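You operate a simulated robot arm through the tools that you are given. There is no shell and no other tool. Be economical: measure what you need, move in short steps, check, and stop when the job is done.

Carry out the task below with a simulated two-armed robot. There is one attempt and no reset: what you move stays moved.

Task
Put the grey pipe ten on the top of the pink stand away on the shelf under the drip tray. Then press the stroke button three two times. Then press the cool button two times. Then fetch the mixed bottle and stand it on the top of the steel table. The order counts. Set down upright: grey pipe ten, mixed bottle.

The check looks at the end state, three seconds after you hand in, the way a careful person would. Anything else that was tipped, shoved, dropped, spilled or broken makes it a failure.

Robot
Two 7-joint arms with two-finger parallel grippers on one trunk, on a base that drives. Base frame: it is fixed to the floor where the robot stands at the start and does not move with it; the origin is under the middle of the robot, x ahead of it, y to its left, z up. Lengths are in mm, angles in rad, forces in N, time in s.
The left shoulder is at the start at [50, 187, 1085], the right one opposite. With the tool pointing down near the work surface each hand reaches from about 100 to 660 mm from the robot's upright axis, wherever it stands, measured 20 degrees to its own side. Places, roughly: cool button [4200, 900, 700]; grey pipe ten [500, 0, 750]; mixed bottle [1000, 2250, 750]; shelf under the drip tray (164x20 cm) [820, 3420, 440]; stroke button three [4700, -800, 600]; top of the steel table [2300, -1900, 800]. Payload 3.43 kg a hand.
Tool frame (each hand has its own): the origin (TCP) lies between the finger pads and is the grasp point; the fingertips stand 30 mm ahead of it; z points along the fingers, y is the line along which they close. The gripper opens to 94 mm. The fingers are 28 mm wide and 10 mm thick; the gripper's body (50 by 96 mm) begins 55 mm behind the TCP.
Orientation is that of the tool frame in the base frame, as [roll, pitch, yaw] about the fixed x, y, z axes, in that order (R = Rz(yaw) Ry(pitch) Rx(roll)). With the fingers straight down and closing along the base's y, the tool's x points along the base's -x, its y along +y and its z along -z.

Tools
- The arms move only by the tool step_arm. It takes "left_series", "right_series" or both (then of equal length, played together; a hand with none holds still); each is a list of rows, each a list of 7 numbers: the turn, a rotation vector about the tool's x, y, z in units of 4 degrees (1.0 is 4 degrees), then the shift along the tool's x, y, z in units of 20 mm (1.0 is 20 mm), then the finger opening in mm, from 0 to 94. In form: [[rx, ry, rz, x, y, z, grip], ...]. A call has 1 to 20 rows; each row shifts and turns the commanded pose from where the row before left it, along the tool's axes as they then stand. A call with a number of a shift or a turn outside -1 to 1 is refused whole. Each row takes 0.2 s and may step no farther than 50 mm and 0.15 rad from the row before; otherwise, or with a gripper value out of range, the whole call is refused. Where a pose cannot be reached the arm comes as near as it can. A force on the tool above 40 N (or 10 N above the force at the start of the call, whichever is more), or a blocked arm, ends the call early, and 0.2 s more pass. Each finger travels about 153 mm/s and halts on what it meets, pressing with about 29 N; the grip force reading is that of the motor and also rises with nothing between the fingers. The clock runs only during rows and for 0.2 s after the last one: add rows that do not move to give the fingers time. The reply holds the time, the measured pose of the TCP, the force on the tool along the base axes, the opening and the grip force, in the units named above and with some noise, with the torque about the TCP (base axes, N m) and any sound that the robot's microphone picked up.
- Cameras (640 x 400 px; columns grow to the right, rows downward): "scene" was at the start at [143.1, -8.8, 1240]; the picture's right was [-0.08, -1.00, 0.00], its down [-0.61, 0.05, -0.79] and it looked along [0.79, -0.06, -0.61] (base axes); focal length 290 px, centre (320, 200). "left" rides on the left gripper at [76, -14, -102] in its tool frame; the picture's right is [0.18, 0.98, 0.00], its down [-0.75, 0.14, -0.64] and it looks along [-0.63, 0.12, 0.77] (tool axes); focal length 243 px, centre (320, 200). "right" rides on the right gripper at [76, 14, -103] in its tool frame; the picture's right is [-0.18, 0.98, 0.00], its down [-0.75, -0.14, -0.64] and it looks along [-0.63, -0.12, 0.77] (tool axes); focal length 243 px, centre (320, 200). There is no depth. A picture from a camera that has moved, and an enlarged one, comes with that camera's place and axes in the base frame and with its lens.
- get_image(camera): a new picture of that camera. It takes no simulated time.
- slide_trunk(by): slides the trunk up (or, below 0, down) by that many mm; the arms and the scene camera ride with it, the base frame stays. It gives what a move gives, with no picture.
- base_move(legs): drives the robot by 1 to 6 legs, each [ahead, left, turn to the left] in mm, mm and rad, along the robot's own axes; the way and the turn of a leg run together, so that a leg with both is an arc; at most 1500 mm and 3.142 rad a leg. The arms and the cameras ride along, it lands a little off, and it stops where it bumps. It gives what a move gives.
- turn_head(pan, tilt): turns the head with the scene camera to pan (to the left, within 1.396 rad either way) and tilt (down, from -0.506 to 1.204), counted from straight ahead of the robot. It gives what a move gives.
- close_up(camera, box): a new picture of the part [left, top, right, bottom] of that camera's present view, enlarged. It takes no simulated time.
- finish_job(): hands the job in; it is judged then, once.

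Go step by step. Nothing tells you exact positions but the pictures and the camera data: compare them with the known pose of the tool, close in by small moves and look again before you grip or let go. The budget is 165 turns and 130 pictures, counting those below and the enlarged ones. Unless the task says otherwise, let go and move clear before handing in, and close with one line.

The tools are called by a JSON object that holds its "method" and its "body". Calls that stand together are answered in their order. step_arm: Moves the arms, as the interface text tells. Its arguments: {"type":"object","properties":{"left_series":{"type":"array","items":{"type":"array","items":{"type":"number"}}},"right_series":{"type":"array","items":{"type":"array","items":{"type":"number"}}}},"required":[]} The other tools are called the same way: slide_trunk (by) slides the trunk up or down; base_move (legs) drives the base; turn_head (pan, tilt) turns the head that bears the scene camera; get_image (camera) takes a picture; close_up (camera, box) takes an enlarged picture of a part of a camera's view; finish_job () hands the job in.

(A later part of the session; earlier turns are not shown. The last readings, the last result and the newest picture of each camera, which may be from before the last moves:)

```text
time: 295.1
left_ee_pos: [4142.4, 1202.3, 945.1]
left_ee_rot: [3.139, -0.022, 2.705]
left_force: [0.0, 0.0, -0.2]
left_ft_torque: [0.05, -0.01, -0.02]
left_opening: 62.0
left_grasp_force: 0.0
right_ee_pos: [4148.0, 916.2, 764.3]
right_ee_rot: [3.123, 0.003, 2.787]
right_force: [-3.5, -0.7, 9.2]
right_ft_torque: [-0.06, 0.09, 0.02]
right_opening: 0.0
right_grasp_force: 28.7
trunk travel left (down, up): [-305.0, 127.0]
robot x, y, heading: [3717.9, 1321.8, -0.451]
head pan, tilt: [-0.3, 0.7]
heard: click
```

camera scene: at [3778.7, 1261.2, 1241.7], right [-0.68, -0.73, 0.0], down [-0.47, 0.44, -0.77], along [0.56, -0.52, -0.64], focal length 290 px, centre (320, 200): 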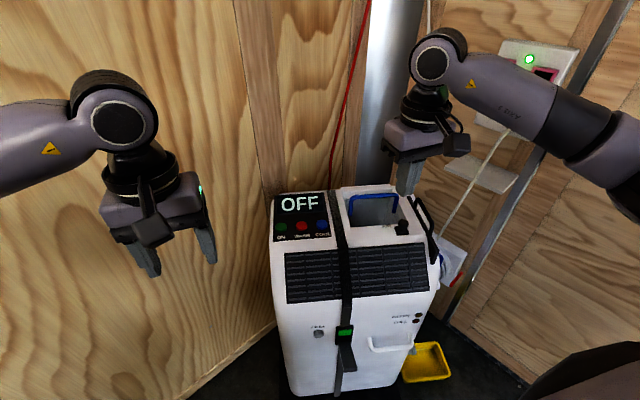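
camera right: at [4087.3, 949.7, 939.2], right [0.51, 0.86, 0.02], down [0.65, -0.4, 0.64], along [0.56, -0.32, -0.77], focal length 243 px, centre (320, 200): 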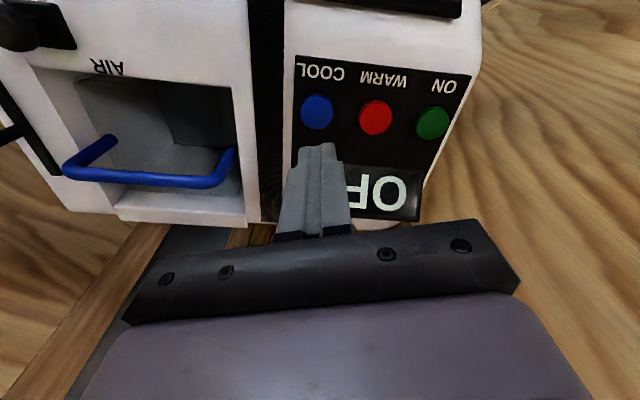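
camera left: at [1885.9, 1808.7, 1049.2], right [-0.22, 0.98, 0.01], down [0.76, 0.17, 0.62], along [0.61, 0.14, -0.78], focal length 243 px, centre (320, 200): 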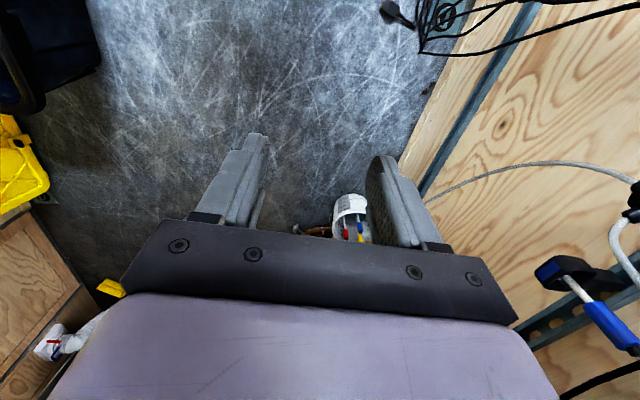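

One click, at about 9 N. I'll lift to release and then check the display.

{"method": "step_arm", "body": {"right_series": [[0, 0, 0, 0, 0, -0.5, 0], [0, 0, 0, 0, 0, -0.7, 0], [0, 0, 0, 0, 0, 0, 0]]}}

{"method": "close_up", "body": {"camera": "scene", "box": [260, 140, 400, 252]}}

```text
time: 295.9
left_ee_pos: [4143.1, 1202.5, 945.1]
left_ee_rot: [3.14, -0.024, 2.706]
left_force: [-0.2, -0.5, -0.7]
left_ft_torque: [0.0, -0.02, 0.0]
left_opening: 62.2
left_grasp_force: 0.0
right_ee_pos: [4147.8, 916.5, 785.4]
right_ee_rot: [3.125, 0.001, 2.791]
right_force: [0.0, -0.2, -1.4]
right_ft_torque: [0.01, 0.01, 0.02]
right_opening: 0.1
right_grasp_force: 28.9
trunk travel left (down, up): [-305.0, 127.0]
robot x, y, heading: [3716.1, 1318.5, -0.45]
head pan, tilt: [-0.3, 0.7]
```

```text
3.57 times, centred on (330, 196) of scene
camera zoom: at [3832.5, 1235.1, 1241.6], right [-0.68, -0.73, 0.0], down [-0.47, 0.44, -0.76], along [0.56, -0.52, -0.64], focal length 1037 px, centre (284, 214)
```

zoom: 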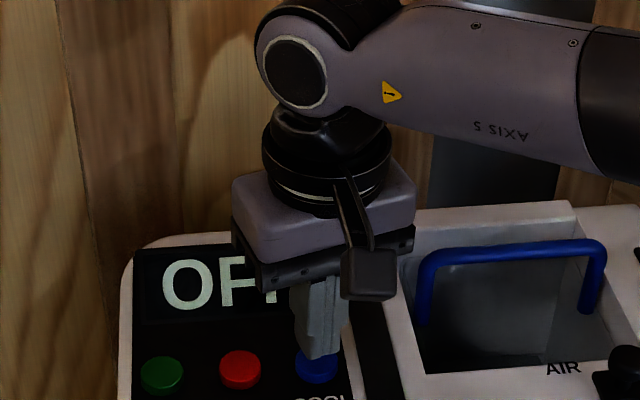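

Clicked and released; the display still reads OFF, which is fine because only COOL was asked for. Now the second press.

{"method": "step_arm", "body": {"right_series": [[0, 0, 0, 0, 0, 0.5, 0], [0, 0, 0, 0, 0, 0.4, 0], [0, 0, 0, 0, 0, 0.2, 0], [0, 0, 0, 0, 0, 0.1, 0]]}}

```text
time: 296.9
left_ee_pos: [4142.3, 1203.7, 945.0]
left_ee_rot: [3.139, -0.022, 2.707]
left_force: [-0.3, 0.0, -0.2]
left_ft_torque: [-0.01, -0.01, 0.0]
left_opening: 61.9
left_grasp_force: 0.1
right_ee_pos: [4147.7, 916.4, 763.9]
right_ee_rot: [3.125, 0.003, 2.787]
right_force: [-1.9, -1.8, 11.9]
right_ft_torque: [-0.03, 0.05, -0.01]
right_opening: 0.0
right_grasp_force: 29.1
trunk travel left (down, up): [-305.0, 127.0]
robot x, y, heading: [3718.4, 1322.9, -0.445]
head pan, tilt: [-0.3, 0.7]
heard: click
```

Second click — the COOL button is done. I'll lift the right hand clear, retract it, stretch the left arm again to keep its elbow in, and back out the way I came.

{"method": "step_arm", "body": {"right_series": [[0, 0, 0, 0, 0, -1, 0], [0, 0, 0, 0, 0, -1, 0], [0, 0, 0, 0, 0, -1, 0], [0, 0, 0, 0, 0, -1, 0], [0, 0, 0, 0, 0, -1, 0], [0, 0, 0, 0, 0, -1, 0], [0, 0, 0, 0, 0, -1, 0], [0, 0, 0, 0.7, -0.6, -1, 0], [0, 0, 0, 0.7, -0.6, -1, 0], [0, 0, 0, 0.7, -0.6, 0, 0], [0, 0, 0, 0.7, -0.6, 0, 0], [0, 0, 0, 0.7, -0.6, 0, 0], [0, 0, 0, 0.7, -0.6, 0, 0], [0, 0, 0, 0.7, -0.6, 0, 0]]}}

{"method": "base_move", "body": {"legs": [[0, 0, 0.16], [-600, -234, 0], [0, 0, -0.1]]}}

{"method": "step_arm", "body": {"left_series": [[0, 0, 0, -1, 0, 0, 62], [0, 0, 0, -1, 0, 0, 62], [0, 0, 0, -1, 0, 0, 62], [0, 0, 0, -1, 0, 0, 62], [0, 0, 0, -1, 0, 0, 62], [0, 0, 0, -1, 0, 0, 62], [0, 0, 0, -1, 0, 0, 62], [0, 0, 0, -1, 0, 0, 62]]}}

```text
time: 299.9
left_ee_pos: [4143.1, 1202.3, 944.7]
left_ee_rot: [3.138, -0.023, 2.706]
left_force: [-0.3, 0.2, -1.6]
left_ft_torque: [0.0, -0.02, -0.03]
left_opening: 62.2
left_grasp_force: 0.1
right_ee_pos: [4024.1, 868.6, 940.8]
right_ee_rot: [3.123, 0.001, 2.791]
right_force: [-0.2, 0.0, -0.7]
right_ft_torque: [-0.01, -0.02, 0.0]
right_opening: 0.0
right_grasp_force: 29.3
trunk travel left (down, up): [-305.0, 127.0]
robot x, y, heading: [3720.4, 1324.1, -0.449]
head pan, tilt: [-0.3, 0.7]
```

```text
time: 304.7
left_ee_pos: [3510.2, 1177.4, 944.3]
left_ee_rot: [3.137, -0.023, 2.772]
left_force: [-0.2, -0.1, 0.3]
left_ft_torque: [-0.04, -0.01, -0.03]
left_opening: 61.9
left_grasp_force: 0.1
right_ee_pos: [3414.7, 835.3, 941.3]
right_ee_rot: [3.123, 0.001, 2.854]
right_force: [-0.1, -0.4, -0.2]
right_ft_torque: [0.02, 0.0, -0.04]
right_opening: 0.1
right_grasp_force: 28.3
trunk travel left (down, up): [-305.0, 127.0]
robot x, y, heading: [3078.9, 1269.7, -0.387]
head pan, tilt: [-0.3, 0.7]
```

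```text
time: 306.5
left_ee_pos: [3661.1, 1119.6, 941.2]
left_ee_rot: [3.138, -0.023, 2.77]
left_force: [0.5, 0.2, -0.4]
left_ft_torque: [0.01, 0.04, 0.0]
left_opening: 61.9
left_grasp_force: 0.1
right_ee_pos: [3413.6, 835.3, 939.5]
right_ee_rot: [3.124, -0.001, 2.853]
right_force: [-0.2, -0.2, -0.3]
right_ft_torque: [0.02, 0.0, 0.03]
right_opening: 0.0
right_grasp_force: 28.7
trunk travel left (down, up): [-305.0, 127.0]
robot x, y, heading: [3084.3, 1267.3, -0.382]
head pan, tilt: [-0.3, 0.7]
```

I'll back along the same line, straighten, reverse past the bucket at y≈1685, and stop near x=900.

{"method": "base_move", "body": {"legs": [[-1143, -12, 0], [0, 0, 0.384]]}}

{"method": "base_move", "body": {"legs": [[-1120, 0, 0]]}}

{"method": "turn_head", "body": {"pan": -0.6, "tilt": 0.6}}

{"method": "get_image", "body": {"camera": "scene"}}

{"method": "turn_head", "body": {"pan": 1.2, "tilt": 0.5}}

{"method": "get_image", "body": {"camera": "scene"}}

```text
time: 313.5
left_ee_pos: [2596.9, 1768.2, 940.8]
left_ee_rot: [3.14, -0.023, -3.098]
left_force: [0.0, -0.5, 0.1]
left_ft_torque: [0.0, -0.03, -0.04]
left_opening: 61.8
left_grasp_force: 0.1
right_ee_pos: [2486.9, 1408.5, 940.1]
right_ee_rot: [3.124, 0.0, -3.017]
right_force: [0.4, 0.6, 0.3]
right_ft_torque: [-0.01, 0.02, -0.01]
right_opening: 0.0
right_grasp_force: 28.8
trunk travel left (down, up): [-305.0, 127.0]
robot x, y, heading: [2005.8, 1664.3, 0.026]
head pan, tilt: [-0.3, 0.7]
```

```text
time: 319.2
left_ee_pos: [1477.1, 1732.8, 941.2]
left_ee_rot: [3.141, -0.023, -3.107]
left_force: [-0.2, -0.1, 0.2]
left_ft_torque: [0.0, -0.03, -0.03]
left_opening: 62.1
left_grasp_force: 0.0
right_ee_pos: [1363.5, 1374.6, 940.7]
right_ee_rot: [3.124, 0.001, -3.023]
right_force: [0.2, 0.3, -0.1]
right_ft_torque: [0.01, 0.01, 0.02]
right_opening: 0.0
right_grasp_force: 29.1
trunk travel left (down, up): [-305.0, 127.0]
robot x, y, heading: [887.7, 1638.2, 0.022]
head pan, tilt: [-0.3, 0.7]
```

```text
time: 320.1
left_ee_pos: [1476.1, 1734.0, 941.4]
left_ee_rot: [3.139, -0.025, -3.105]
left_force: [-1.3, 0.3, -0.7]
left_ft_torque: [0.02, -0.02, -0.02]
left_opening: 62.1
left_grasp_force: 0.1
right_ee_pos: [1365.5, 1375.4, 940.2]
right_ee_rot: [3.125, -0.001, -3.024]
right_force: [-0.9, 1.6, -0.1]
right_ft_torque: [-0.01, 0.01, -0.01]
right_opening: 0.0
right_grasp_force: 28.6
trunk travel left (down, up): [-305.0, 127.0]
robot x, y, heading: [889.9, 1638.1, 0.029]
head pan, tilt: [-0.6, 0.6]
```

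```text
48 pictures are left
camera scene: at [1017.9, 1590.1, 1250.2], right [-0.55, -0.84, 0.0], down [-0.47, 0.31, -0.82], along [0.69, -0.45, -0.57], focal length 290 px, centre (320, 200)
```

scene: 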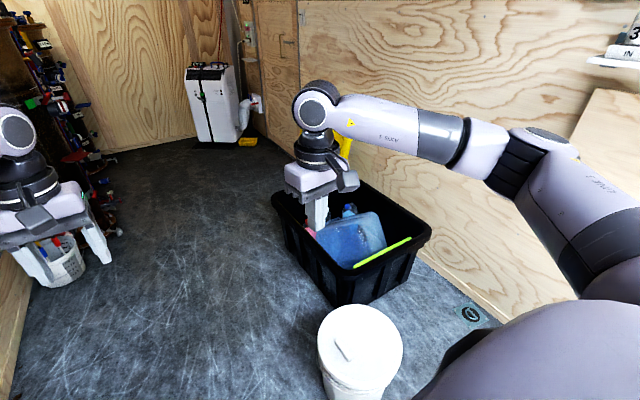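

```text
time: 321.9
left_ee_pos: [1477.4, 1734.0, 940.4]
left_ee_rot: [3.139, -0.024, -3.105]
left_force: [-0.6, -0.2, -0.6]
left_ft_torque: [-0.01, 0.01, -0.01]
left_opening: 61.9
left_grasp_force: 0.0
right_ee_pos: [1365.1, 1375.7, 941.3]
right_ee_rot: [3.125, 0.001, -3.024]
right_force: [0.6, 0.7, -0.1]
right_ft_torque: [0.0, 0.04, 0.0]
right_opening: 0.0
right_grasp_force: 29.0
trunk travel left (down, up): [-305.0, 127.0]
robot x, y, heading: [887.6, 1642.3, 0.019]
head pan, tilt: [1.201, 0.499]
```

```text
47 pictures are left
camera scene: at [974.8, 1723.8, 1259.3], right [0.94, -0.34, 0.0], down [-0.16, -0.45, -0.88], along [0.3, 0.83, -0.48], focal length 290 px, centre (320, 200)
```

scene: 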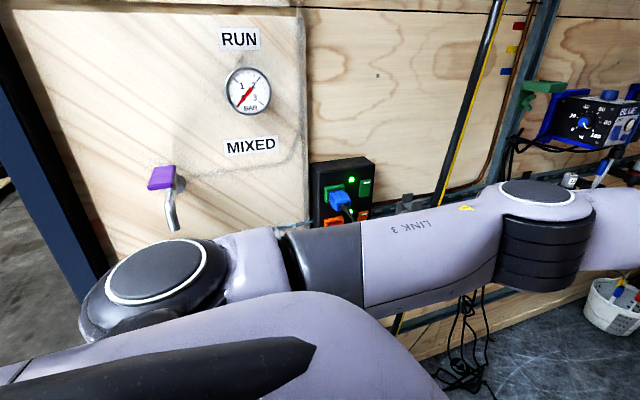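

The bucket and tub look undisturbed. I'll retract the left arm, move right a little, and turn to face the left wall where the mixed bottle is.

{"method": "step_arm", "body": {"left_series": [[0, 0, 0, 1, 0, 0, 62], [0, 0, 0, 1, 0, 0, 62], [0, 0, 0, 1, 0, 0, 62], [0, 0, 0, 1, 0, 0, 62], [0, 0, 0, 1, 0, 0, 62], [0, 0, 0, 1, 0, 0, 62], [0, 0, 0, 1, 0, 0, 62], [0, 0, 0, 1, 0, 0, 62]]}}

{"method": "base_move", "body": {"legs": [[-70, -150, 0], [0, 0, 1.55]]}}

{"method": "turn_head", "body": {"pan": -0.1, "tilt": 0.5}}

{"method": "get_image", "body": {"camera": "scene"}}

{"method": "get_image", "body": {"camera": "right"}}

```text
time: 323.6
left_ee_pos: [1316.6, 1727.5, 944.1]
left_ee_rot: [3.141, -0.022, -3.107]
left_force: [0.3, -0.2, -0.3]
left_ft_torque: [0.02, 0.04, 0.04]
left_opening: 62.0
left_grasp_force: 0.1
right_ee_pos: [1364.1, 1376.9, 940.0]
right_ee_rot: [3.125, 0.003, -3.024]
right_force: [-0.9, -0.5, -0.8]
right_ft_torque: [0.0, -0.02, 0.02]
right_opening: 0.0
right_grasp_force: 29.0
trunk travel left (down, up): [-305.0, 127.0]
robot x, y, heading: [887.1, 1641.5, 0.026]
head pan, tilt: [1.201, 0.499]
```

```text
time: 329.4
left_ee_pos: [732.9, 1913.9, 944.6]
left_ee_rot: [3.141, -0.024, -1.535]
left_force: [0.4, 0.5, 0.9]
left_ft_torque: [-0.04, -0.02, -0.01]
left_opening: 61.8
left_grasp_force: 0.0
right_ee_pos: [1084.5, 1962.5, 940.1]
right_ee_rot: [3.124, 0.0, -1.452]
right_force: [-0.4, -0.3, -0.2]
right_ft_torque: [0.0, -0.04, -0.01]
right_opening: 0.0
right_grasp_force: 28.6
trunk travel left (down, up): [-305.0, 127.0]
robot x, y, heading: [818.8, 1484.0, 1.593]
head pan, tilt: [1.201, 0.499]
```

```text
time: 330.9
left_ee_pos: [732.4, 1914.2, 945.1]
left_ee_rot: [3.14, -0.025, -1.534]
left_force: [-0.2, -0.1, 0.1]
left_ft_torque: [-0.01, 0.01, -0.01]
left_opening: 62.0
left_grasp_force: 0.1
right_ee_pos: [1084.2, 1961.1, 940.5]
right_ee_rot: [3.125, -0.001, -1.451]
right_force: [0.5, 0.4, 0.3]
right_ft_torque: [0.0, 0.0, -0.01]
right_opening: 0.2
right_grasp_force: 29.7
trunk travel left (down, up): [-305.0, 127.0]
robot x, y, heading: [823.6, 1482.7, 1.6]
head pan, tilt: [-0.099, 0.499]
```

```text
46 pictures are left
camera scene: at [824.8, 1631.4, 1259.3], right [1.0, -0.08, 0.0], down [-0.04, -0.48, -0.88], along [0.07, 0.88, -0.48], focal length 290 px, centre (320, 200)
```

scene: 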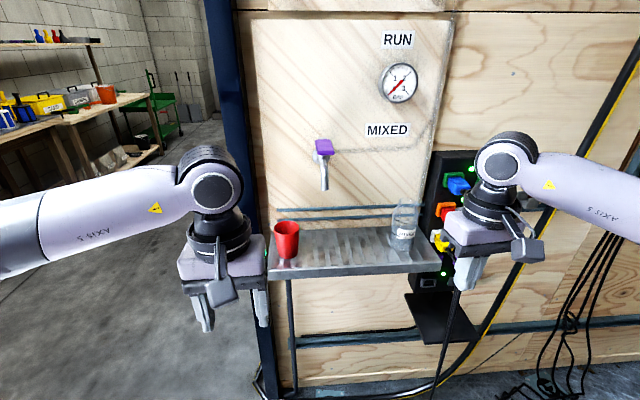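

```text
45 pictures are left
camera right: at [1080.6, 1884.1, 1043.7], right [-1.0, 0.07, 0.02], down [0.06, 0.77, 0.64], along [0.03, 0.64, -0.77], focal length 243 px, centre (320, 200)
```

right: 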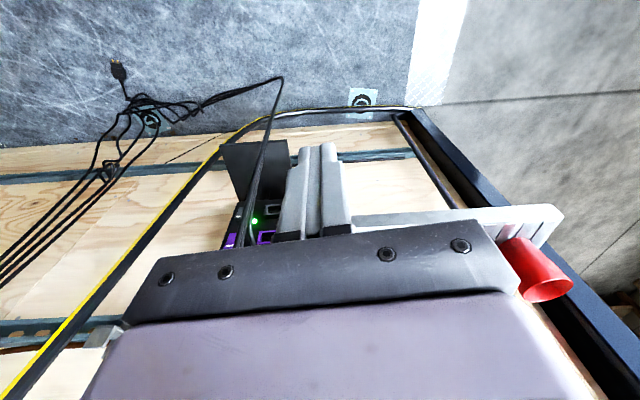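

The glass bottle stands at the right end of the drip tray under the MIXED tap. I'll take a close-up to confirm its label and size.

{"method": "close_up", "body": {"camera": "scene", "box": [350, 180, 450, 280]}}

```text
4.00 times, centred on (400, 230) of scene
camera zoom: at [824.8, 1631.4, 1259.3], right [1.0, -0.08, 0.0], down [-0.04, -0.48, -0.88], along [0.07, 0.88, -0.48], focal length 1161 px, centre (0, 80)
```

zoom: 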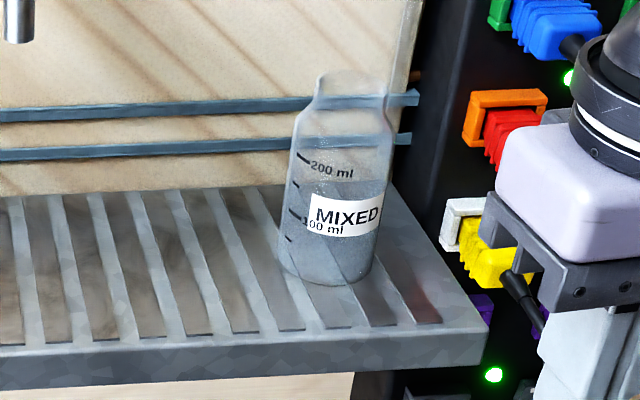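

The label reads MIXED. I take the bottle to be at about [1077, 2205], base z≈800, top ≈934, about 62 mm wide. I'll raise and open the right hand, raise and retract the left, then drive closer.

{"method": "step_arm", "body": {"left_series": [[0, 0, 0, 1, 0, -1, 62], [0, 0, 0, 1, 0, -1, 62], [0, 0, 0, 1, 0, -1, 62], [0, 0, 0, 1, 0, -1, 62]], "right_series": [[0, 0, 0, 0, 0, -1, 94], [0, 0, 0, 0, 0, -1, 94], [0, 0, 0, 0, 0, -1, 94], [0, 0, 0, 0, 0, -1, 94]]}}

{"method": "base_move", "body": {"legs": [[150, 0, -0.025]]}}

{"method": "get_image", "body": {"camera": "right"}}

{"method": "get_image", "body": {"camera": "scene"}}

```text
time: 331.9
left_ee_pos: [736.9, 1837.6, 1026.8]
left_ee_rot: [3.14, -0.024, -1.533]
left_force: [0.0, 0.3, -0.3]
left_ft_torque: [-0.04, 0.01, 0.01]
left_opening: 62.0
left_grasp_force: 0.1
right_ee_pos: [1086.3, 1962.3, 1021.3]
right_ee_rot: [3.124, 0.002, -1.452]
right_force: [0.6, -0.8, 0.7]
right_ft_torque: [-0.02, -0.02, 0.02]
right_opening: 94.3
right_grasp_force: 0.0
trunk travel left (down, up): [-305.0, 127.0]
robot x, y, heading: [817.9, 1482.2, 1.599]
head pan, tilt: [-0.099, 0.499]
```

```text
time: 333.3
left_ee_pos: [744.2, 1988.7, 1027.6]
left_ee_rot: [3.14, -0.025, -1.561]
left_force: [-0.1, 0.5, 0.4]
left_ft_torque: [-0.02, 0.0, 0.0]
left_opening: 62.0
left_grasp_force: 0.0
right_ee_pos: [1095.9, 2104.3, 1020.9]
right_ee_rot: [3.124, -0.001, -1.478]
right_force: [0.9, 0.0, 0.3]
right_ft_torque: [0.01, 0.03, 0.0]
right_opening: 93.9
right_grasp_force: 0.0
trunk travel left (down, up): [-305.0, 127.0]
robot x, y, heading: [820.8, 1634.7, 1.568]
head pan, tilt: [-0.099, 0.499]
```

```text
43 pictures are left
camera right: at [1090.9, 2026.9, 1123.9], right [-1.0, 0.09, 0.02], down [0.08, 0.76, 0.64], along [0.04, 0.64, -0.77], focal length 243 px, centre (320, 200)
```

right: 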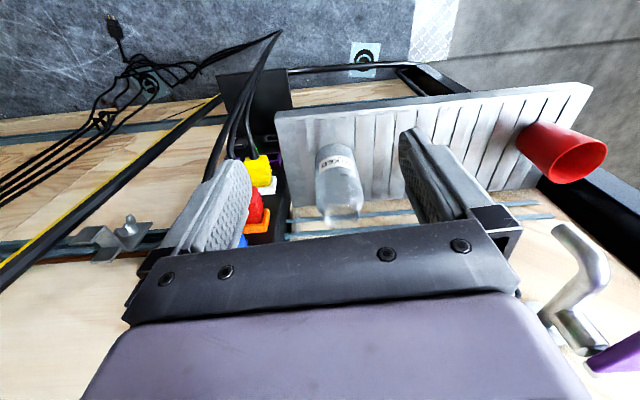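

```text
42 pictures are left
camera scene: at [827.0, 1780.5, 1259.2], right [0.99, -0.1, 0.0], down [-0.05, -0.48, -0.88], along [0.09, 0.87, -0.48], focal length 290 px, centre (320, 200)
```

scene: 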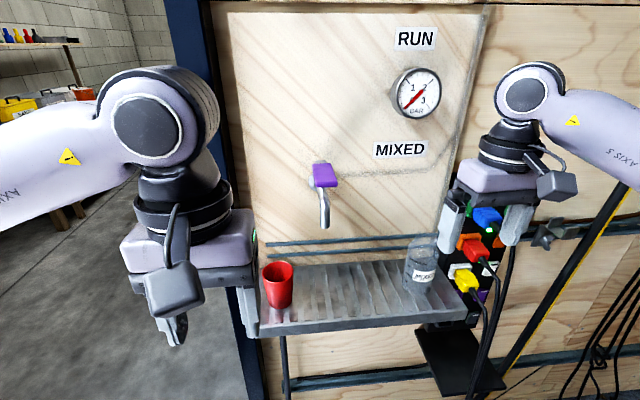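

The rim is at about [1080, 2224, 914] and the base at about 780. I'll move over it, staying above the rim, and check before descending.

{"method": "step_arm", "body": {"right_series": [[0, 0, 0, -1, 0.04, 0.3, 94], [0, 0, 0, -1, 0.04, 0.3, 94], [0, 0, 0, -1, 0.04, 0.3, 94], [0, 0, 0, -1, 0.04, 0.3, 94], [0, 0, 0, -1, 0.04, 0.3, 94], [0, 0, 0, -1, 0.04, 0.3, 94], [0, 0, 0, 0, 0, 0, 94]]}}

{"method": "get_image", "body": {"camera": "right"}}

{"method": "close_up", "body": {"camera": "scene", "box": [350, 130, 550, 330]}}

```text
time: 334.9
left_ee_pos: [743.5, 1986.9, 1026.2]
left_ee_rot: [3.139, -0.023, -1.561]
left_force: [0.4, 0.0, 0.6]
left_ft_torque: [-0.04, -0.01, 0.0]
left_opening: 62.1
left_grasp_force: 0.1
right_ee_pos: [1079.8, 2222.5, 984.4]
right_ee_rot: [3.124, 0.0, -1.476]
right_force: [0.6, -0.8, 0.6]
right_ft_torque: [-0.01, 0.02, 0.0]
right_opening: 93.8
right_grasp_force: 0.0
trunk travel left (down, up): [-305.0, 127.0]
robot x, y, heading: [818.5, 1633.9, 1.575]
head pan, tilt: [-0.099, 0.499]
```

```text
41 pictures are left
camera right: at [1073.5, 2145.4, 1087.6], right [-1.0, 0.09, 0.02], down [0.08, 0.76, 0.64], along [0.04, 0.64, -0.77], focal length 243 px, centre (320, 200)
```

right: 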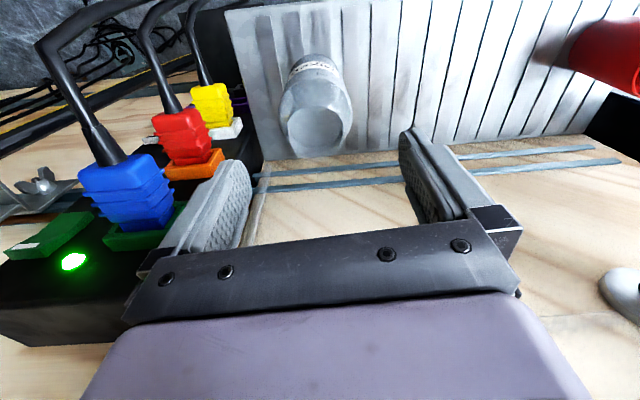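

```text
2.00 times, centred on (450, 230) of scene
camera zoom: at [827.0, 1780.0, 1259.3], right [0.99, -0.1, 0.0], down [-0.05, -0.48, -0.88], along [0.09, 0.87, -0.48], focal length 581 px, centre (60, 140)
```

zoom: 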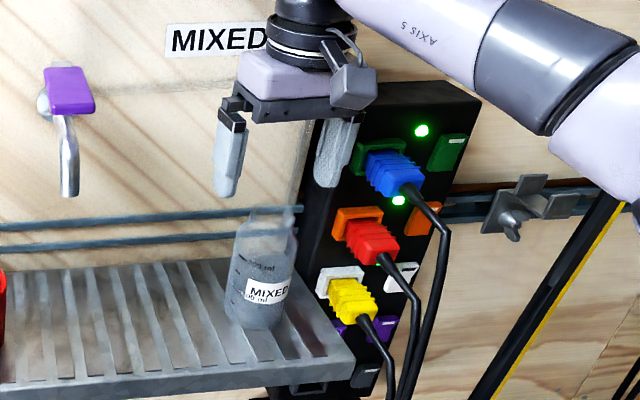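

The bottle is centred between the fingers (rim at [1080, 2218, 918]). I'll descend to z≈877 and close gently.

{"method": "step_arm", "body": {"right_series": [[0, 0, 0, 0.2, 0, 0.9, 94], [0, 0, 0, 0, 0, 0.9, 94], [0, 0, 0, 0, 0, 0.9, 94], [0, 0, 0, 0, 0, 0.9, 94], [0, 0, 0, 0, 0, 0.9, 94], [0, 0, 0, 0, 0, 0.85, 94], [0, 0, 0, 0, 0, 0, 94]]}}

{"method": "get_image", "body": {"camera": "right"}}

{"method": "close_up", "body": {"camera": "scene", "box": [350, 180, 500, 330]}}

```text
time: 336.5
left_ee_pos: [743.1, 1987.8, 1026.2]
left_ee_rot: [3.139, -0.021, -1.56]
left_force: [1.3, 0.2, -0.1]
left_ft_torque: [-0.01, -0.02, 0.01]
left_opening: 62.1
left_grasp_force: 0.0
right_ee_pos: [1077.6, 2220.5, 877.8]
right_ee_rot: [3.124, 0.002, -1.476]
right_force: [-0.1, -0.2, 0.6]
right_ft_torque: [-0.03, 0.0, 0.01]
right_opening: 94.1
right_grasp_force: 0.1
trunk travel left (down, up): [-305.0, 127.0]
robot x, y, heading: [820.0, 1632.1, 1.571]
head pan, tilt: [-0.099, 0.499]
```

```text
39 pictures are left
camera right: at [1072.2, 2142.1, 980.8], right [-1.0, 0.09, 0.02], down [0.08, 0.76, 0.64], along [0.04, 0.64, -0.77], focal length 243 px, centre (320, 200)
```

right: 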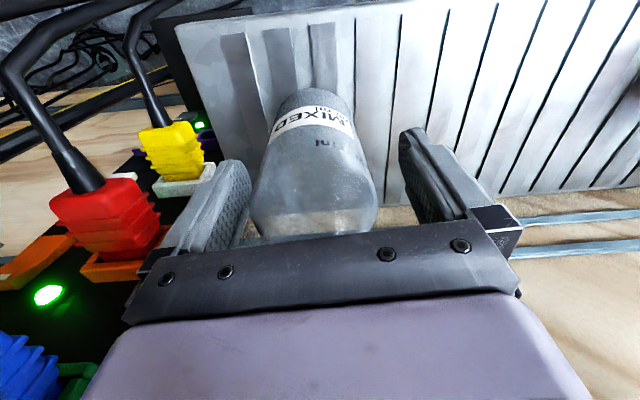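

```text
2.67 times, centred on (425, 255) of scene
camera zoom: at [827.0, 1780.0, 1259.3], right [0.99, -0.1, 0.0], down [-0.05, -0.48, -0.88], along [0.09, 0.87, -0.48], focal length 774 px, centre (40, 53)
```

zoom: 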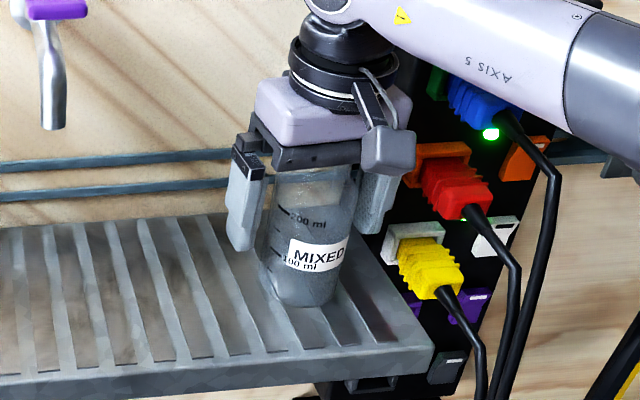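

The bottle is about 7 mm off-centre toward +x. I'll correct that, then close on it.

{"method": "step_arm", "body": {"right_series": [[0, 0, 0, 0, -0.3, 0, 94], [0, 0, 0, 0, 0, 0, 80], [0, 0, 0, 0, 0, 0, 70], [0, 0, 0, 0, 0, 0, 60], [0, 0, 0, 0, 0, 0, 50], [0, 0, 0, 0, 0, 0, 40], [0, 0, 0, 0, 0, 0, 40]]}}

{"method": "get_image", "body": {"camera": "right"}}

```text
time: 338.1
left_ee_pos: [743.8, 1988.2, 1025.6]
left_ee_rot: [3.141, -0.023, -1.559]
left_force: [1.3, -0.2, 0.6]
left_ft_torque: [0.04, -0.04, -0.01]
left_opening: 62.0
left_grasp_force: 0.1
right_ee_pos: [1084.2, 2220.0, 877.7]
right_ee_rot: [3.123, 0.002, -1.477]
right_force: [0.1, -0.2, 0.6]
right_ft_torque: [0.01, -0.05, 0.0]
right_opening: 59.0
right_grasp_force: 29.2
trunk travel left (down, up): [-305.0, 127.0]
robot x, y, heading: [818.8, 1634.5, 1.571]
head pan, tilt: [-0.099, 0.499]
```

```text
37 pictures are left
camera right: at [1078.4, 2142.6, 981.2], right [-1.0, 0.09, 0.02], down [0.08, 0.76, 0.64], along [0.04, 0.64, -0.77], focal length 243 px, centre (320, 200)
```

right: 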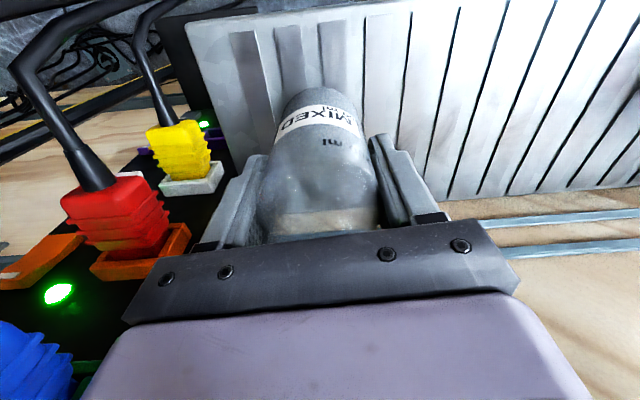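

The bottle is held at a 59 mm opening. I'll lift it straight up and pull back.

{"method": "step_arm", "body": {"right_series": [[0, 0, 0, 0, 0, -0.5, 40], [0, 0, 0, 0, 0, -0.7, 40], [0, 0, 0, 0, 0, -0.7, 40], [0, 0, 0, 0, 0, -0.7, 40], [0, 0, 0, 0, 0, -0.7, 40], [0, 0, 0, 0, 0, -0.7, 40], [0, 0, 0, 0.7, 0, -0.7, 40], [0, 0, 0, 0.7, 0, -0.5, 40], [0, 0, 0, 0.7, 0, 0, 40], [0, 0, 0, 0.7, 0, 0, 40], [0, 0, 0, 0.7, 0, 0, 40], [0, 0, 0, 0.7, 0, 0, 40], [0, 0, 0, 0.7, 0, 0, 40], [0, 0, 0, 0.7, 0, 0, 40]]}}

{"method": "get_image", "body": {"camera": "scene"}}

```text
time: 341.1
left_ee_pos: [743.1, 1988.0, 1027.0]
left_ee_rot: [3.141, -0.022, -1.561]
left_force: [0.2, 0.5, 0.2]
left_ft_torque: [0.06, -0.01, 0.0]
left_opening: 62.0
left_grasp_force: 0.1
right_ee_pos: [1095.0, 2108.2, 983.0]
right_ee_rot: [3.124, 0.001, -1.478]
right_force: [0.3, 0.4, -0.8]
right_ft_torque: [-0.01, 0.0, 0.01]
right_opening: 59.1
right_grasp_force: 29.4
trunk travel left (down, up): [-305.0, 127.0]
robot x, y, heading: [816.7, 1634.0, 1.567]
head pan, tilt: [-0.099, 0.499]
```

```text
36 pictures are left
camera scene: at [827.1, 1779.9, 1259.3], right [0.99, -0.1, 0.0], down [-0.05, -0.48, -0.88], along [0.09, 0.87, -0.48], focal length 290 px, centre (320, 200)
```

scene: 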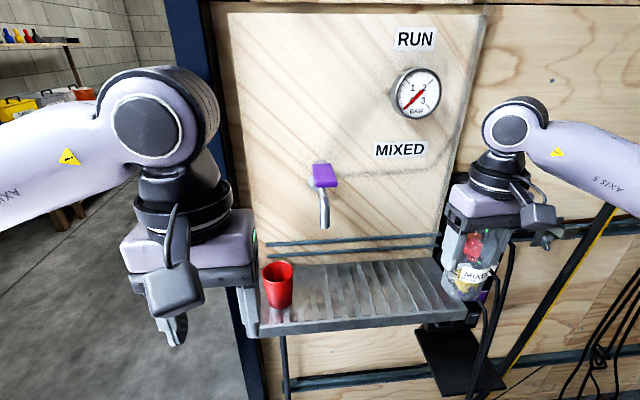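

The bottle is clear of the tray and upright. I'll back away from the tray, slide left out of the trailer, and turn around there.

{"method": "base_move", "body": {"legs": [[-190, 0, 0], [0, 750, 0], [0, 0, -1.57]]}}

{"method": "base_move", "body": {"legs": [[0, 0, -1.57]]}}

{"method": "turn_head", "body": {"pan": 0.0, "tilt": 0.4}}

{"method": "get_image", "body": {"camera": "scene"}}

```text
time: 353.1
left_ee_pos: [425.0, 1518.4, 1026.1]
left_ee_rot: [3.139, -0.023, -3.126]
left_force: [-0.4, 0.3, 0.0]
left_ft_torque: [0.03, -0.02, -0.02]
left_opening: 62.2
left_grasp_force: 0.0
right_ee_pos: [546.2, 1166.8, 982.9]
right_ee_rot: [3.126, 0.002, -3.046]
right_force: [-0.4, 0.6, 0.1]
right_ft_torque: [0.01, 0.02, 0.0]
right_opening: 58.8
right_grasp_force: 29.7
trunk travel left (down, up): [-305.0, 127.0]
robot x, y, heading: [75.7, 1441.6, -0.005]
head pan, tilt: [-0.099, 0.499]
```

```text
time: 357.2
left_ee_pos: [162.8, 1091.4, 1027.3]
left_ee_rot: [3.141, -0.021, 1.63]
left_force: [-0.3, 0.3, 0.4]
left_ft_torque: [0.03, 0.0, -0.04]
left_opening: 62.1
left_grasp_force: 0.0
right_ee_pos: [-183.7, 954.3, 981.8]
right_ee_rot: [3.124, 0.002, 1.712]
right_force: [-0.9, -0.2, -0.7]
right_ft_torque: [0.0, 0.02, 0.04]
right_opening: 59.1
right_grasp_force: 29.1
trunk travel left (down, up): [-305.0, 127.0]
robot x, y, heading: [70.7, 1441.4, -1.522]
head pan, tilt: [-0.099, 0.499]
```

```text
time: 357.9
left_ee_pos: [161.8, 1091.2, 1026.7]
left_ee_rot: [3.14, -0.023, 1.631]
left_force: [0.0, -1.1, 0.3]
left_ft_torque: [-0.01, 0.01, 0.0]
left_opening: 61.9
left_grasp_force: 0.1
right_ee_pos: [-183.8, 953.7, 983.2]
right_ee_rot: [3.122, 0.001, 1.712]
right_force: [0.6, -0.6, -0.5]
right_ft_torque: [0.0, 0.01, 0.01]
right_opening: 58.8
right_grasp_force: 28.5
trunk travel left (down, up): [-305.0, 127.0]
robot x, y, heading: [72.5, 1440.4, -1.527]
head pan, tilt: [0.0, 0.4]
```

```text
35 pictures are left
camera scene: at [75.5, 1289.3, 1268.4], right [-1.0, -0.05, 0.0], down [-0.02, 0.39, -0.92], along [0.04, -0.92, -0.39], focal length 290 px, centre (320, 200)
```

scene: 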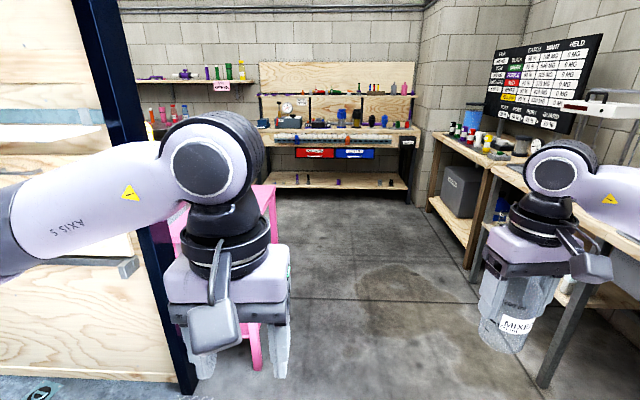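

The aisle to the far benches is clear. I'll shift right away from the trailer post, drive down to y≈-600, then slide left along the aisle to the steel table.

{"method": "base_move", "body": {"legs": [[0, -270, -0.044], [1500, 0, 0], [570, 0, 0]]}}

{"method": "base_move", "body": {"legs": [[0, 1500, 0], [0, 1000, 0]]}}

{"method": "turn_head", "body": {"pan": 0.0, "tilt": 0.55}}

{"method": "get_image", "body": {"camera": "scene"}}

```text
time: 370.8
left_ee_pos: [-149.7, -991.0, 1025.1]
left_ee_rot: [3.141, -0.025, 1.576]
left_force: [-0.6, -0.2, -0.3]
left_ft_torque: [0.01, 0.0, 0.03]
left_opening: 62.1
left_grasp_force: 0.0
right_ee_pos: [-500.8, -1109.5, 983.4]
right_ee_rot: [3.125, -0.001, 1.657]
right_force: [1.0, 0.3, -0.7]
right_ft_torque: [0.03, 0.01, 0.03]
right_opening: 59.2
right_grasp_force: 29.5
trunk travel left (down, up): [-305.0, 127.0]
robot x, y, heading: [-222.7, -639.5, -1.58]
head pan, tilt: [0.0, 0.4]
```

```text
time: 392.7
left_ee_pos: [2341.5, -998.2, 1026.8]
left_ee_rot: [3.14, -0.022, 1.576]
left_force: [0.2, 0.4, -0.6]
left_ft_torque: [0.02, -0.03, -0.01]
left_opening: 62.0
left_grasp_force: 0.0
right_ee_pos: [1991.2, -1118.0, 982.5]
right_ee_rot: [3.124, 0.0, 1.661]
right_force: [-0.3, -0.1, -0.5]
right_ft_torque: [0.01, -0.04, 0.01]
right_opening: 58.6
right_grasp_force: 29.0
trunk travel left (down, up): [-305.0, 127.0]
robot x, y, heading: [2270.2, -641.4, -1.574]
head pan, tilt: [0.0, 0.4]
```

```text
time: 393.4
left_ee_pos: [2341.9, -998.3, 1025.9]
left_ee_rot: [3.139, -0.023, 1.578]
left_force: [-0.5, 0.0, 0.4]
left_ft_torque: [0.03, -0.01, -0.01]
left_opening: 62.0
left_grasp_force: 0.0
right_ee_pos: [1990.3, -1116.7, 982.5]
right_ee_rot: [3.124, 0.001, 1.662]
right_force: [-0.4, 0.8, -0.7]
right_ft_torque: [-0.03, 0.0, 0.0]
right_opening: 58.7
right_grasp_force: 28.8
trunk travel left (down, up): [-305.0, 127.0]
robot x, y, heading: [2266.2, -640.0, -1.574]
head pan, tilt: [0.0, 0.55]
```

```text
34 pictures are left
camera scene: at [2266.5, -792.6, 1254.8], right [-1.0, 0.01, 0.0], down [0.0, 0.52, -0.85], along [0.0, -0.85, -0.52], focal length 290 px, centre (320, 200)
```

scene: 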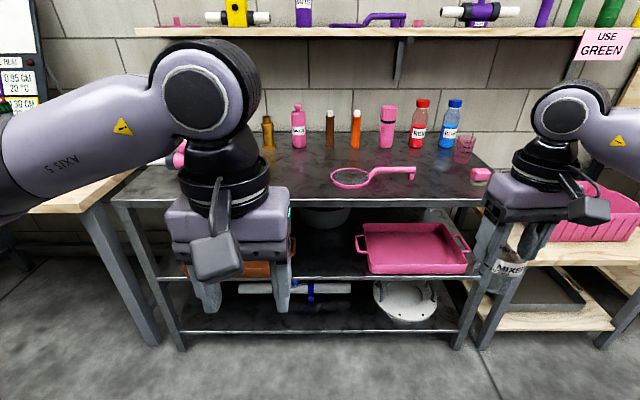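

The table front edge is at y≈-1520. I want the free area left of the strainer, around [2360, -1610], so I'll slide left 370 mm so the right hand lines up, and look again.

{"method": "base_move", "body": {"legs": [[0, 370, 0]]}}

{"method": "turn_head", "body": {"pan": -0.35, "tilt": 0.5}}

{"method": "get_image", "body": {"camera": "scene"}}

{"method": "get_image", "body": {"camera": "right"}}

```text
time: 397.2
left_ee_pos: [2716.4, -999.1, 1026.5]
left_ee_rot: [3.14, -0.023, 1.579]
left_force: [0.6, 0.3, 0.1]
left_ft_torque: [0.0, -0.02, -0.03]
left_opening: 61.9
left_grasp_force: 0.0
right_ee_pos: [2364.5, -1119.2, 983.2]
right_ee_rot: [3.124, 0.001, 1.664]
right_force: [0.3, 0.1, -0.8]
right_ft_torque: [0.01, 0.01, 0.01]
right_opening: 58.7
right_grasp_force: 29.1
trunk travel left (down, up): [-305.0, 127.0]
robot x, y, heading: [2642.5, -645.2, -1.573]
head pan, tilt: [0.0, 0.55]
```

```text
time: 398.0
left_ee_pos: [2715.5, -999.3, 1026.3]
left_ee_rot: [3.14, -0.021, 1.581]
left_force: [-0.7, -0.2, 0.2]
left_ft_torque: [0.0, 0.01, -0.01]
left_opening: 61.8
left_grasp_force: 0.1
right_ee_pos: [2365.4, -1121.0, 981.7]
right_ee_rot: [3.124, 0.0, 1.666]
right_force: [0.1, -0.8, 0.4]
right_ft_torque: [-0.02, 0.01, 0.03]
right_opening: 58.8
right_grasp_force: 28.9
trunk travel left (down, up): [-305.0, 127.0]
robot x, y, heading: [2641.4, -644.2, -1.575]
head pan, tilt: [-0.351, 0.499]
```

```text
33 pictures are left
camera scene: at [2608.2, -789.5, 1259.3], right [-0.94, 0.34, 0.0], down [0.17, 0.45, -0.88], along [-0.3, -0.82, -0.48], focal length 290 px, centre (320, 200)
```

scene: 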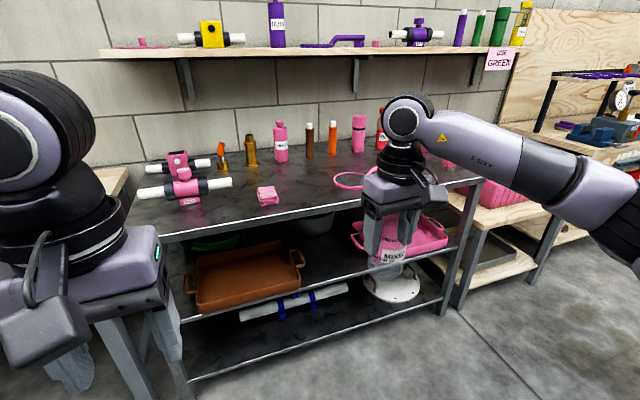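

```text
32 pictures are left
camera right: at [2369.9, -1043.2, 1085.4], right [1.0, -0.09, 0.02], down [-0.08, -0.76, 0.64], along [-0.04, -0.64, -0.77], focal length 243 px, centre (320, 200)
```

right: 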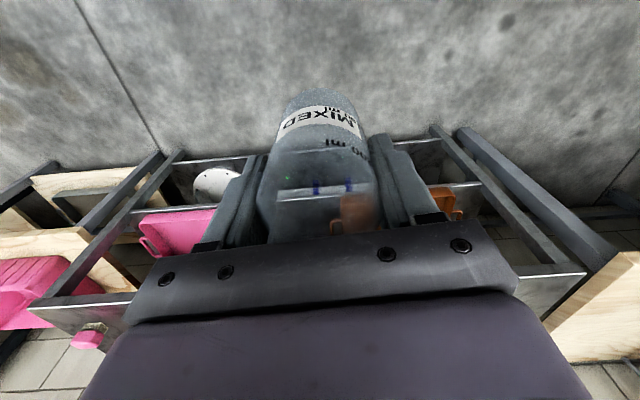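

Triangulating the strainer and bottles gives a table top of z≈800, so the bottle's base (≈887) clears it. The spot [2362, -1620] between the pink block and the strainer is free, so I'll drive in 420 mm.

{"method": "base_move", "body": {"legs": [[420, 0, 0]]}}

{"method": "get_image", "body": {"camera": "scene"}}

{"method": "get_image", "body": {"camera": "right"}}

```text
time: 400.6
left_ee_pos: [2712.0, -1419.7, 1027.2]
left_ee_rot: [3.139, -0.025, 1.574]
left_force: [0.5, -0.3, -1.4]
left_ft_torque: [0.02, 0.0, 0.0]
left_opening: 61.9
left_grasp_force: 0.0
right_ee_pos: [2359.6, -1537.5, 982.5]
right_ee_rot: [3.124, 0.0, 1.657]
right_force: [-0.3, 0.4, 0.1]
right_ft_torque: [0.0, 0.02, -0.02]
right_opening: 58.8
right_grasp_force: 28.9
trunk travel left (down, up): [-305.0, 127.0]
robot x, y, heading: [2639.2, -1062.4, -1.583]
head pan, tilt: [-0.351, 0.499]
```

```text
31 pictures are left
camera scene: at [2605.1, -1209.3, 1259.3], right [-0.94, 0.35, 0.0], down [0.17, 0.45, -0.88], along [-0.31, -0.82, -0.48], focal length 290 px, centre (320, 200)
```

scene: 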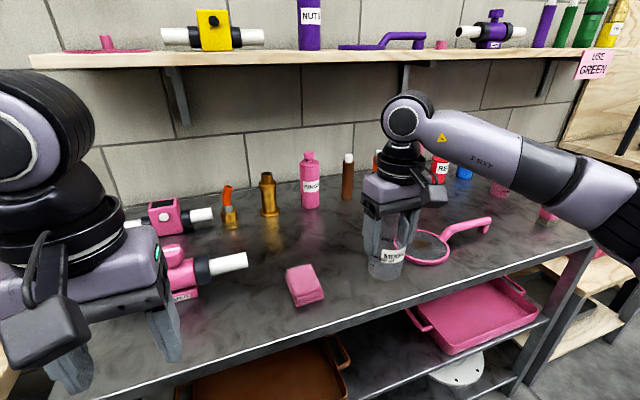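

```text
30 pictures are left
camera right: at [2365.2, -1461.3, 1085.3], right [1.0, -0.1, 0.02], down [-0.09, -0.76, 0.64], along [-0.05, -0.64, -0.77], focal length 243 px, centre (320, 200)
```

right: 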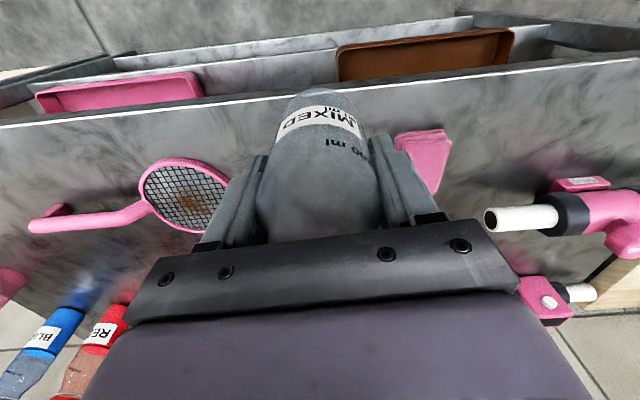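

The gap between the pink block (x≈2458) and strainer (x≈2214) is centred near x=2340. I'll move over [2345, -1620] and lower partway.

{"method": "step_arm", "body": {"right_series": [[0, 0, 0, -0.68, -0.18, 0, 40], [0, 0, 0, -0.68, -0.18, 0, 40], [0, 0, 0, -0.68, -0.18, 0, 40], [0, 0, 0, -0.68, -0.18, 0, 40], [0, 0, 0, -0.68, -0.18, 0, 40], [0, 0, 0, -0.68, -0.18, 0, 40], [0, 0, 0, 0, 0, 0.5, 40], [0, 0, 0, 0, 0, 0.6, 40], [0, 0, 0, 0, 0, 0.6, 40], [0, 0, 0, 0, 0, 0.6, 40], [0, 0, 0, 0, 0, 0.6, 40], [0, 0, 0, 0, 0, 0, 40]]}}

{"method": "get_image", "body": {"camera": "right"}}

{"method": "close_up", "body": {"camera": "scene", "box": [280, 140, 480, 300]}}

```text
time: 403.2
left_ee_pos: [2711.3, -1418.7, 1026.8]
left_ee_rot: [3.14, -0.024, 1.576]
left_force: [0.4, -1.2, -0.8]
left_ft_torque: [-0.02, 0.02, 0.03]
left_opening: 62.1
left_grasp_force: 0.0
right_ee_pos: [2346.4, -1621.1, 923.2]
right_ee_rot: [3.124, 0.002, 1.66]
right_force: [-0.1, -0.1, -0.6]
right_ft_torque: [0.01, -0.03, -0.02]
right_opening: 58.8
right_grasp_force: 29.3
trunk travel left (down, up): [-305.0, 127.0]
robot x, y, heading: [2640.5, -1064.5, -1.581]
head pan, tilt: [-0.351, 0.499]
```

```text
29 pictures are left
camera right: at [2351.9, -1544.7, 1026.4], right [1.0, -0.1, 0.02], down [-0.09, -0.76, 0.64], along [-0.05, -0.64, -0.77], focal length 243 px, centre (320, 200)
```

right: 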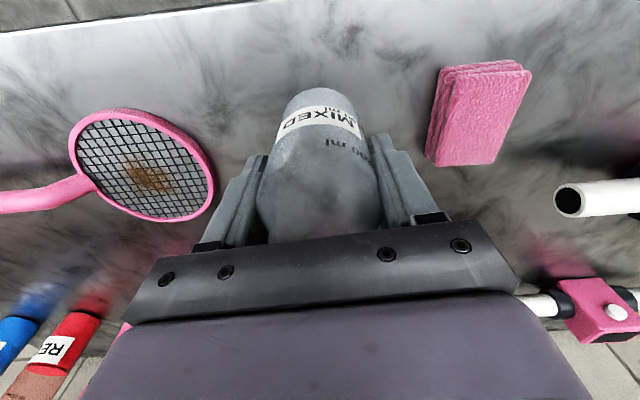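

```text
2.50 times, centred on (380, 220) of scene
camera zoom: at [2605.1, -1209.0, 1259.3], right [-0.94, 0.35, 0.0], down [0.17, 0.45, -0.88], along [-0.31, -0.82, -0.48], focal length 726 px, centre (170, 150)
```

zoom: 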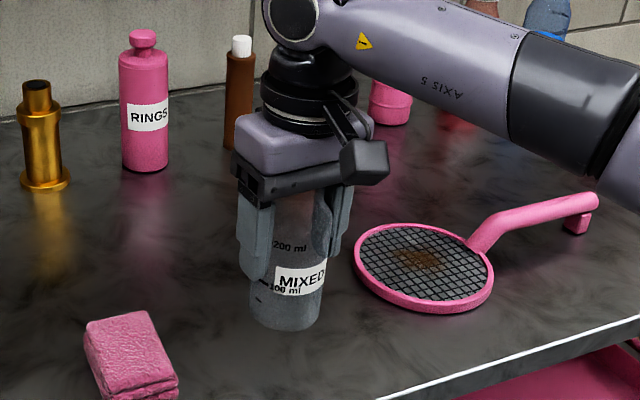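

The spot is clear all round. I'll lower gently until contact.

{"method": "step_arm", "body": {"right_series": [[0, 0, 0, 0, 0, 0.25, 40], [0, 0, 0, 0, 0, 0.25, 40], [0, 0, 0, 0, 0, 0.25, 40], [0, 0, 0, 0, 0, 0.15, 40]]}}

```text
time: 404.2
left_ee_pos: [2712.2, -1419.7, 1026.0]
left_ee_rot: [3.14, -0.022, 1.574]
left_force: [-0.3, -0.2, -0.4]
left_ft_torque: [0.0, -0.02, 0.0]
left_opening: 62.2
left_grasp_force: 0.1
right_ee_pos: [2346.4, -1621.0, 906.9]
right_ee_rot: [3.123, 0.002, 1.659]
right_force: [0.1, 0.1, -1.0]
right_ft_torque: [0.03, 0.0, 0.0]
right_opening: 58.7
right_grasp_force: 28.8
trunk travel left (down, up): [-305.0, 127.0]
robot x, y, heading: [2639.0, -1065.3, -1.576]
head pan, tilt: [-0.351, 0.499]
```

{"method": "step_arm", "body": {"right_series": [[0, 0, 0, 0, 0, 0.15, 40], [0, 0, 0, 0, 0, 0.15, 40], [0, 0, 0, 0, 0, 0.15, 40]]}}

```text
time: 405.0
left_ee_pos: [2711.5, -1419.7, 1027.6]
left_ee_rot: [3.141, -0.022, 1.573]
left_force: [-0.5, 0.2, 0.4]
left_ft_torque: [-0.03, 0.0, 0.0]
left_opening: 62.0
left_grasp_force: 0.0
right_ee_pos: [2345.5, -1621.1, 896.3]
right_ee_rot: [3.125, -0.001, 1.656]
right_force: [-0.9, 0.4, 0.1]
right_ft_torque: [0.01, 0.01, 0.02]
right_opening: 58.9
right_grasp_force: 29.2
trunk travel left (down, up): [-305.0, 127.0]
robot x, y, heading: [2637.3, -1061.3, -1.579]
head pan, tilt: [-0.351, 0.499]
```

No contact yet at 896. I'll continue slowly and look at the gap.

{"method": "step_arm", "body": {"right_series": [[0, 0, 0, 0, 0, 0.15, 40], [0, 0, 0, 0, 0, 0.15, 40]]}}

{"method": "close_up", "body": {"camera": "scene", "box": [320, 180, 440, 280]}}

```text
time: 405.6
left_ee_pos: [2712.2, -1418.9, 1027.7]
left_ee_rot: [3.138, -0.023, 1.574]
left_force: [-0.4, 0.2, 0.0]
left_ft_torque: [0.01, -0.01, 0.02]
left_opening: 62.0
left_grasp_force: 0.1
right_ee_pos: [2346.3, -1619.8, 891.9]
right_ee_rot: [3.124, 0.001, 1.659]
right_force: [0.8, 0.0, 0.2]
right_ft_torque: [0.01, -0.01, -0.01]
right_opening: 58.6
right_grasp_force: 29.3
trunk travel left (down, up): [-305.0, 127.0]
robot x, y, heading: [2639.4, -1060.0, -1.581]
head pan, tilt: [-0.351, 0.499]
```

```text
4.00 times, centred on (380, 230) of scene
camera zoom: at [2605.1, -1209.0, 1259.3], right [-0.94, 0.35, 0.0], down [0.17, 0.45, -0.88], along [-0.31, -0.82, -0.48], focal length 1161 px, centre (80, 80)
```

zoom: 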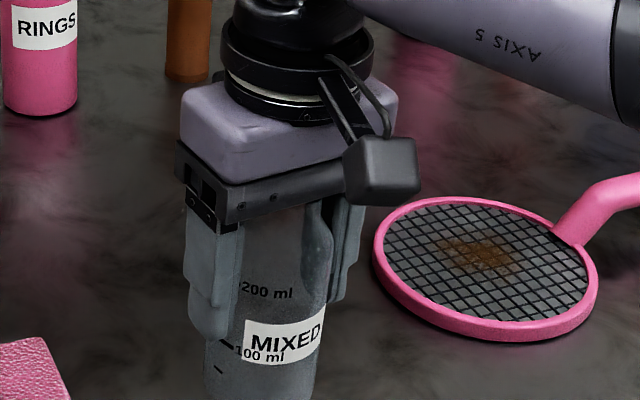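

{"method": "step_arm", "body": {"right_series": [[0, 0, 0, 0, 0, 0.15, 40], [0, 0, 0, 0, 0, 0.15, 40]]}}

{"method": "close_up", "body": {"camera": "scene", "box": [320, 200, 440, 300]}}

```text
time: 406.2
left_ee_pos: [2711.3, -1418.7, 1027.5]
left_ee_rot: [3.139, -0.021, 1.574]
left_force: [-0.6, -0.3, 0.2]
left_ft_torque: [0.0, 0.01, -0.05]
left_opening: 62.1
left_grasp_force: 0.1
right_ee_pos: [2349.0, -1621.1, 885.8]
right_ee_rot: [3.123, 0.002, 1.658]
right_force: [0.6, 0.4, -0.4]
right_ft_torque: [0.02, 0.06, -0.02]
right_opening: 58.8
right_grasp_force: 28.6
trunk travel left (down, up): [-305.0, 127.0]
robot x, y, heading: [2642.5, -1061.1, -1.584]
head pan, tilt: [-0.351, 0.499]
```

```text
4.00 times, centred on (380, 250) of scene
camera zoom: at [2605.1, -1209.0, 1259.3], right [-0.94, 0.35, 0.0], down [0.17, 0.45, -0.88], along [-0.31, -0.82, -0.48], focal length 1161 px, centre (80, 0)
```

zoom: 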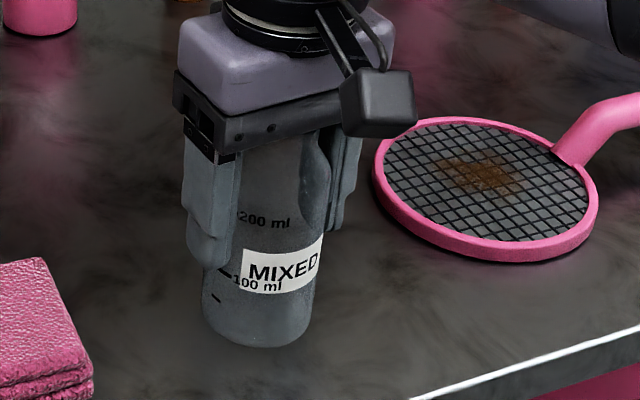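

{"method": "step_arm", "body": {"right_series": [[0, 0, 0, 0, 0, 0.15, 40], [0, 0, 0, 0, 0, 0.15, 40]]}}

{"method": "step_arm", "body": {"right_series": [[0, 0, 0, 0, 0, 0.15, 40], [0, 0, 0, 0, 0, 0.1, 40]]}}

```text
time: 406.8
left_ee_pos: [2711.6, -1419.6, 1027.6]
left_ee_rot: [3.138, -0.022, 1.572]
left_force: [0.8, -0.2, -0.1]
left_ft_torque: [-0.01, -0.03, -0.04]
left_opening: 61.8
left_grasp_force: 0.1
right_ee_pos: [2347.4, -1620.8, 879.0]
right_ee_rot: [3.124, 0.003, 1.658]
right_force: [-0.6, -0.7, -0.1]
right_ft_torque: [0.03, 0.02, 0.03]
right_opening: 58.8
right_grasp_force: 28.9
trunk travel left (down, up): [-305.0, 127.0]
robot x, y, heading: [2640.3, -1066.4, -1.576]
head pan, tilt: [-0.351, 0.499]
```

```text
time: 407.4
left_ee_pos: [2712.9, -1418.7, 1027.2]
left_ee_rot: [3.141, -0.022, 1.574]
left_force: [-0.4, -0.2, 0.0]
left_ft_torque: [-0.01, -0.02, 0.02]
left_opening: 62.0
left_grasp_force: 0.1
right_ee_pos: [2347.6, -1621.0, 877.4]
right_ee_rot: [3.124, 0.007, 1.658]
right_force: [0.1, 2.7, 19.2]
right_ft_torque: [0.28, 0.48, -0.06]
right_opening: 58.7
right_grasp_force: 28.8
trunk travel left (down, up): [-305.0, 127.0]
robot x, y, heading: [2639.0, -1065.6, -1.579]
head pan, tilt: [-0.351, 0.499]
```

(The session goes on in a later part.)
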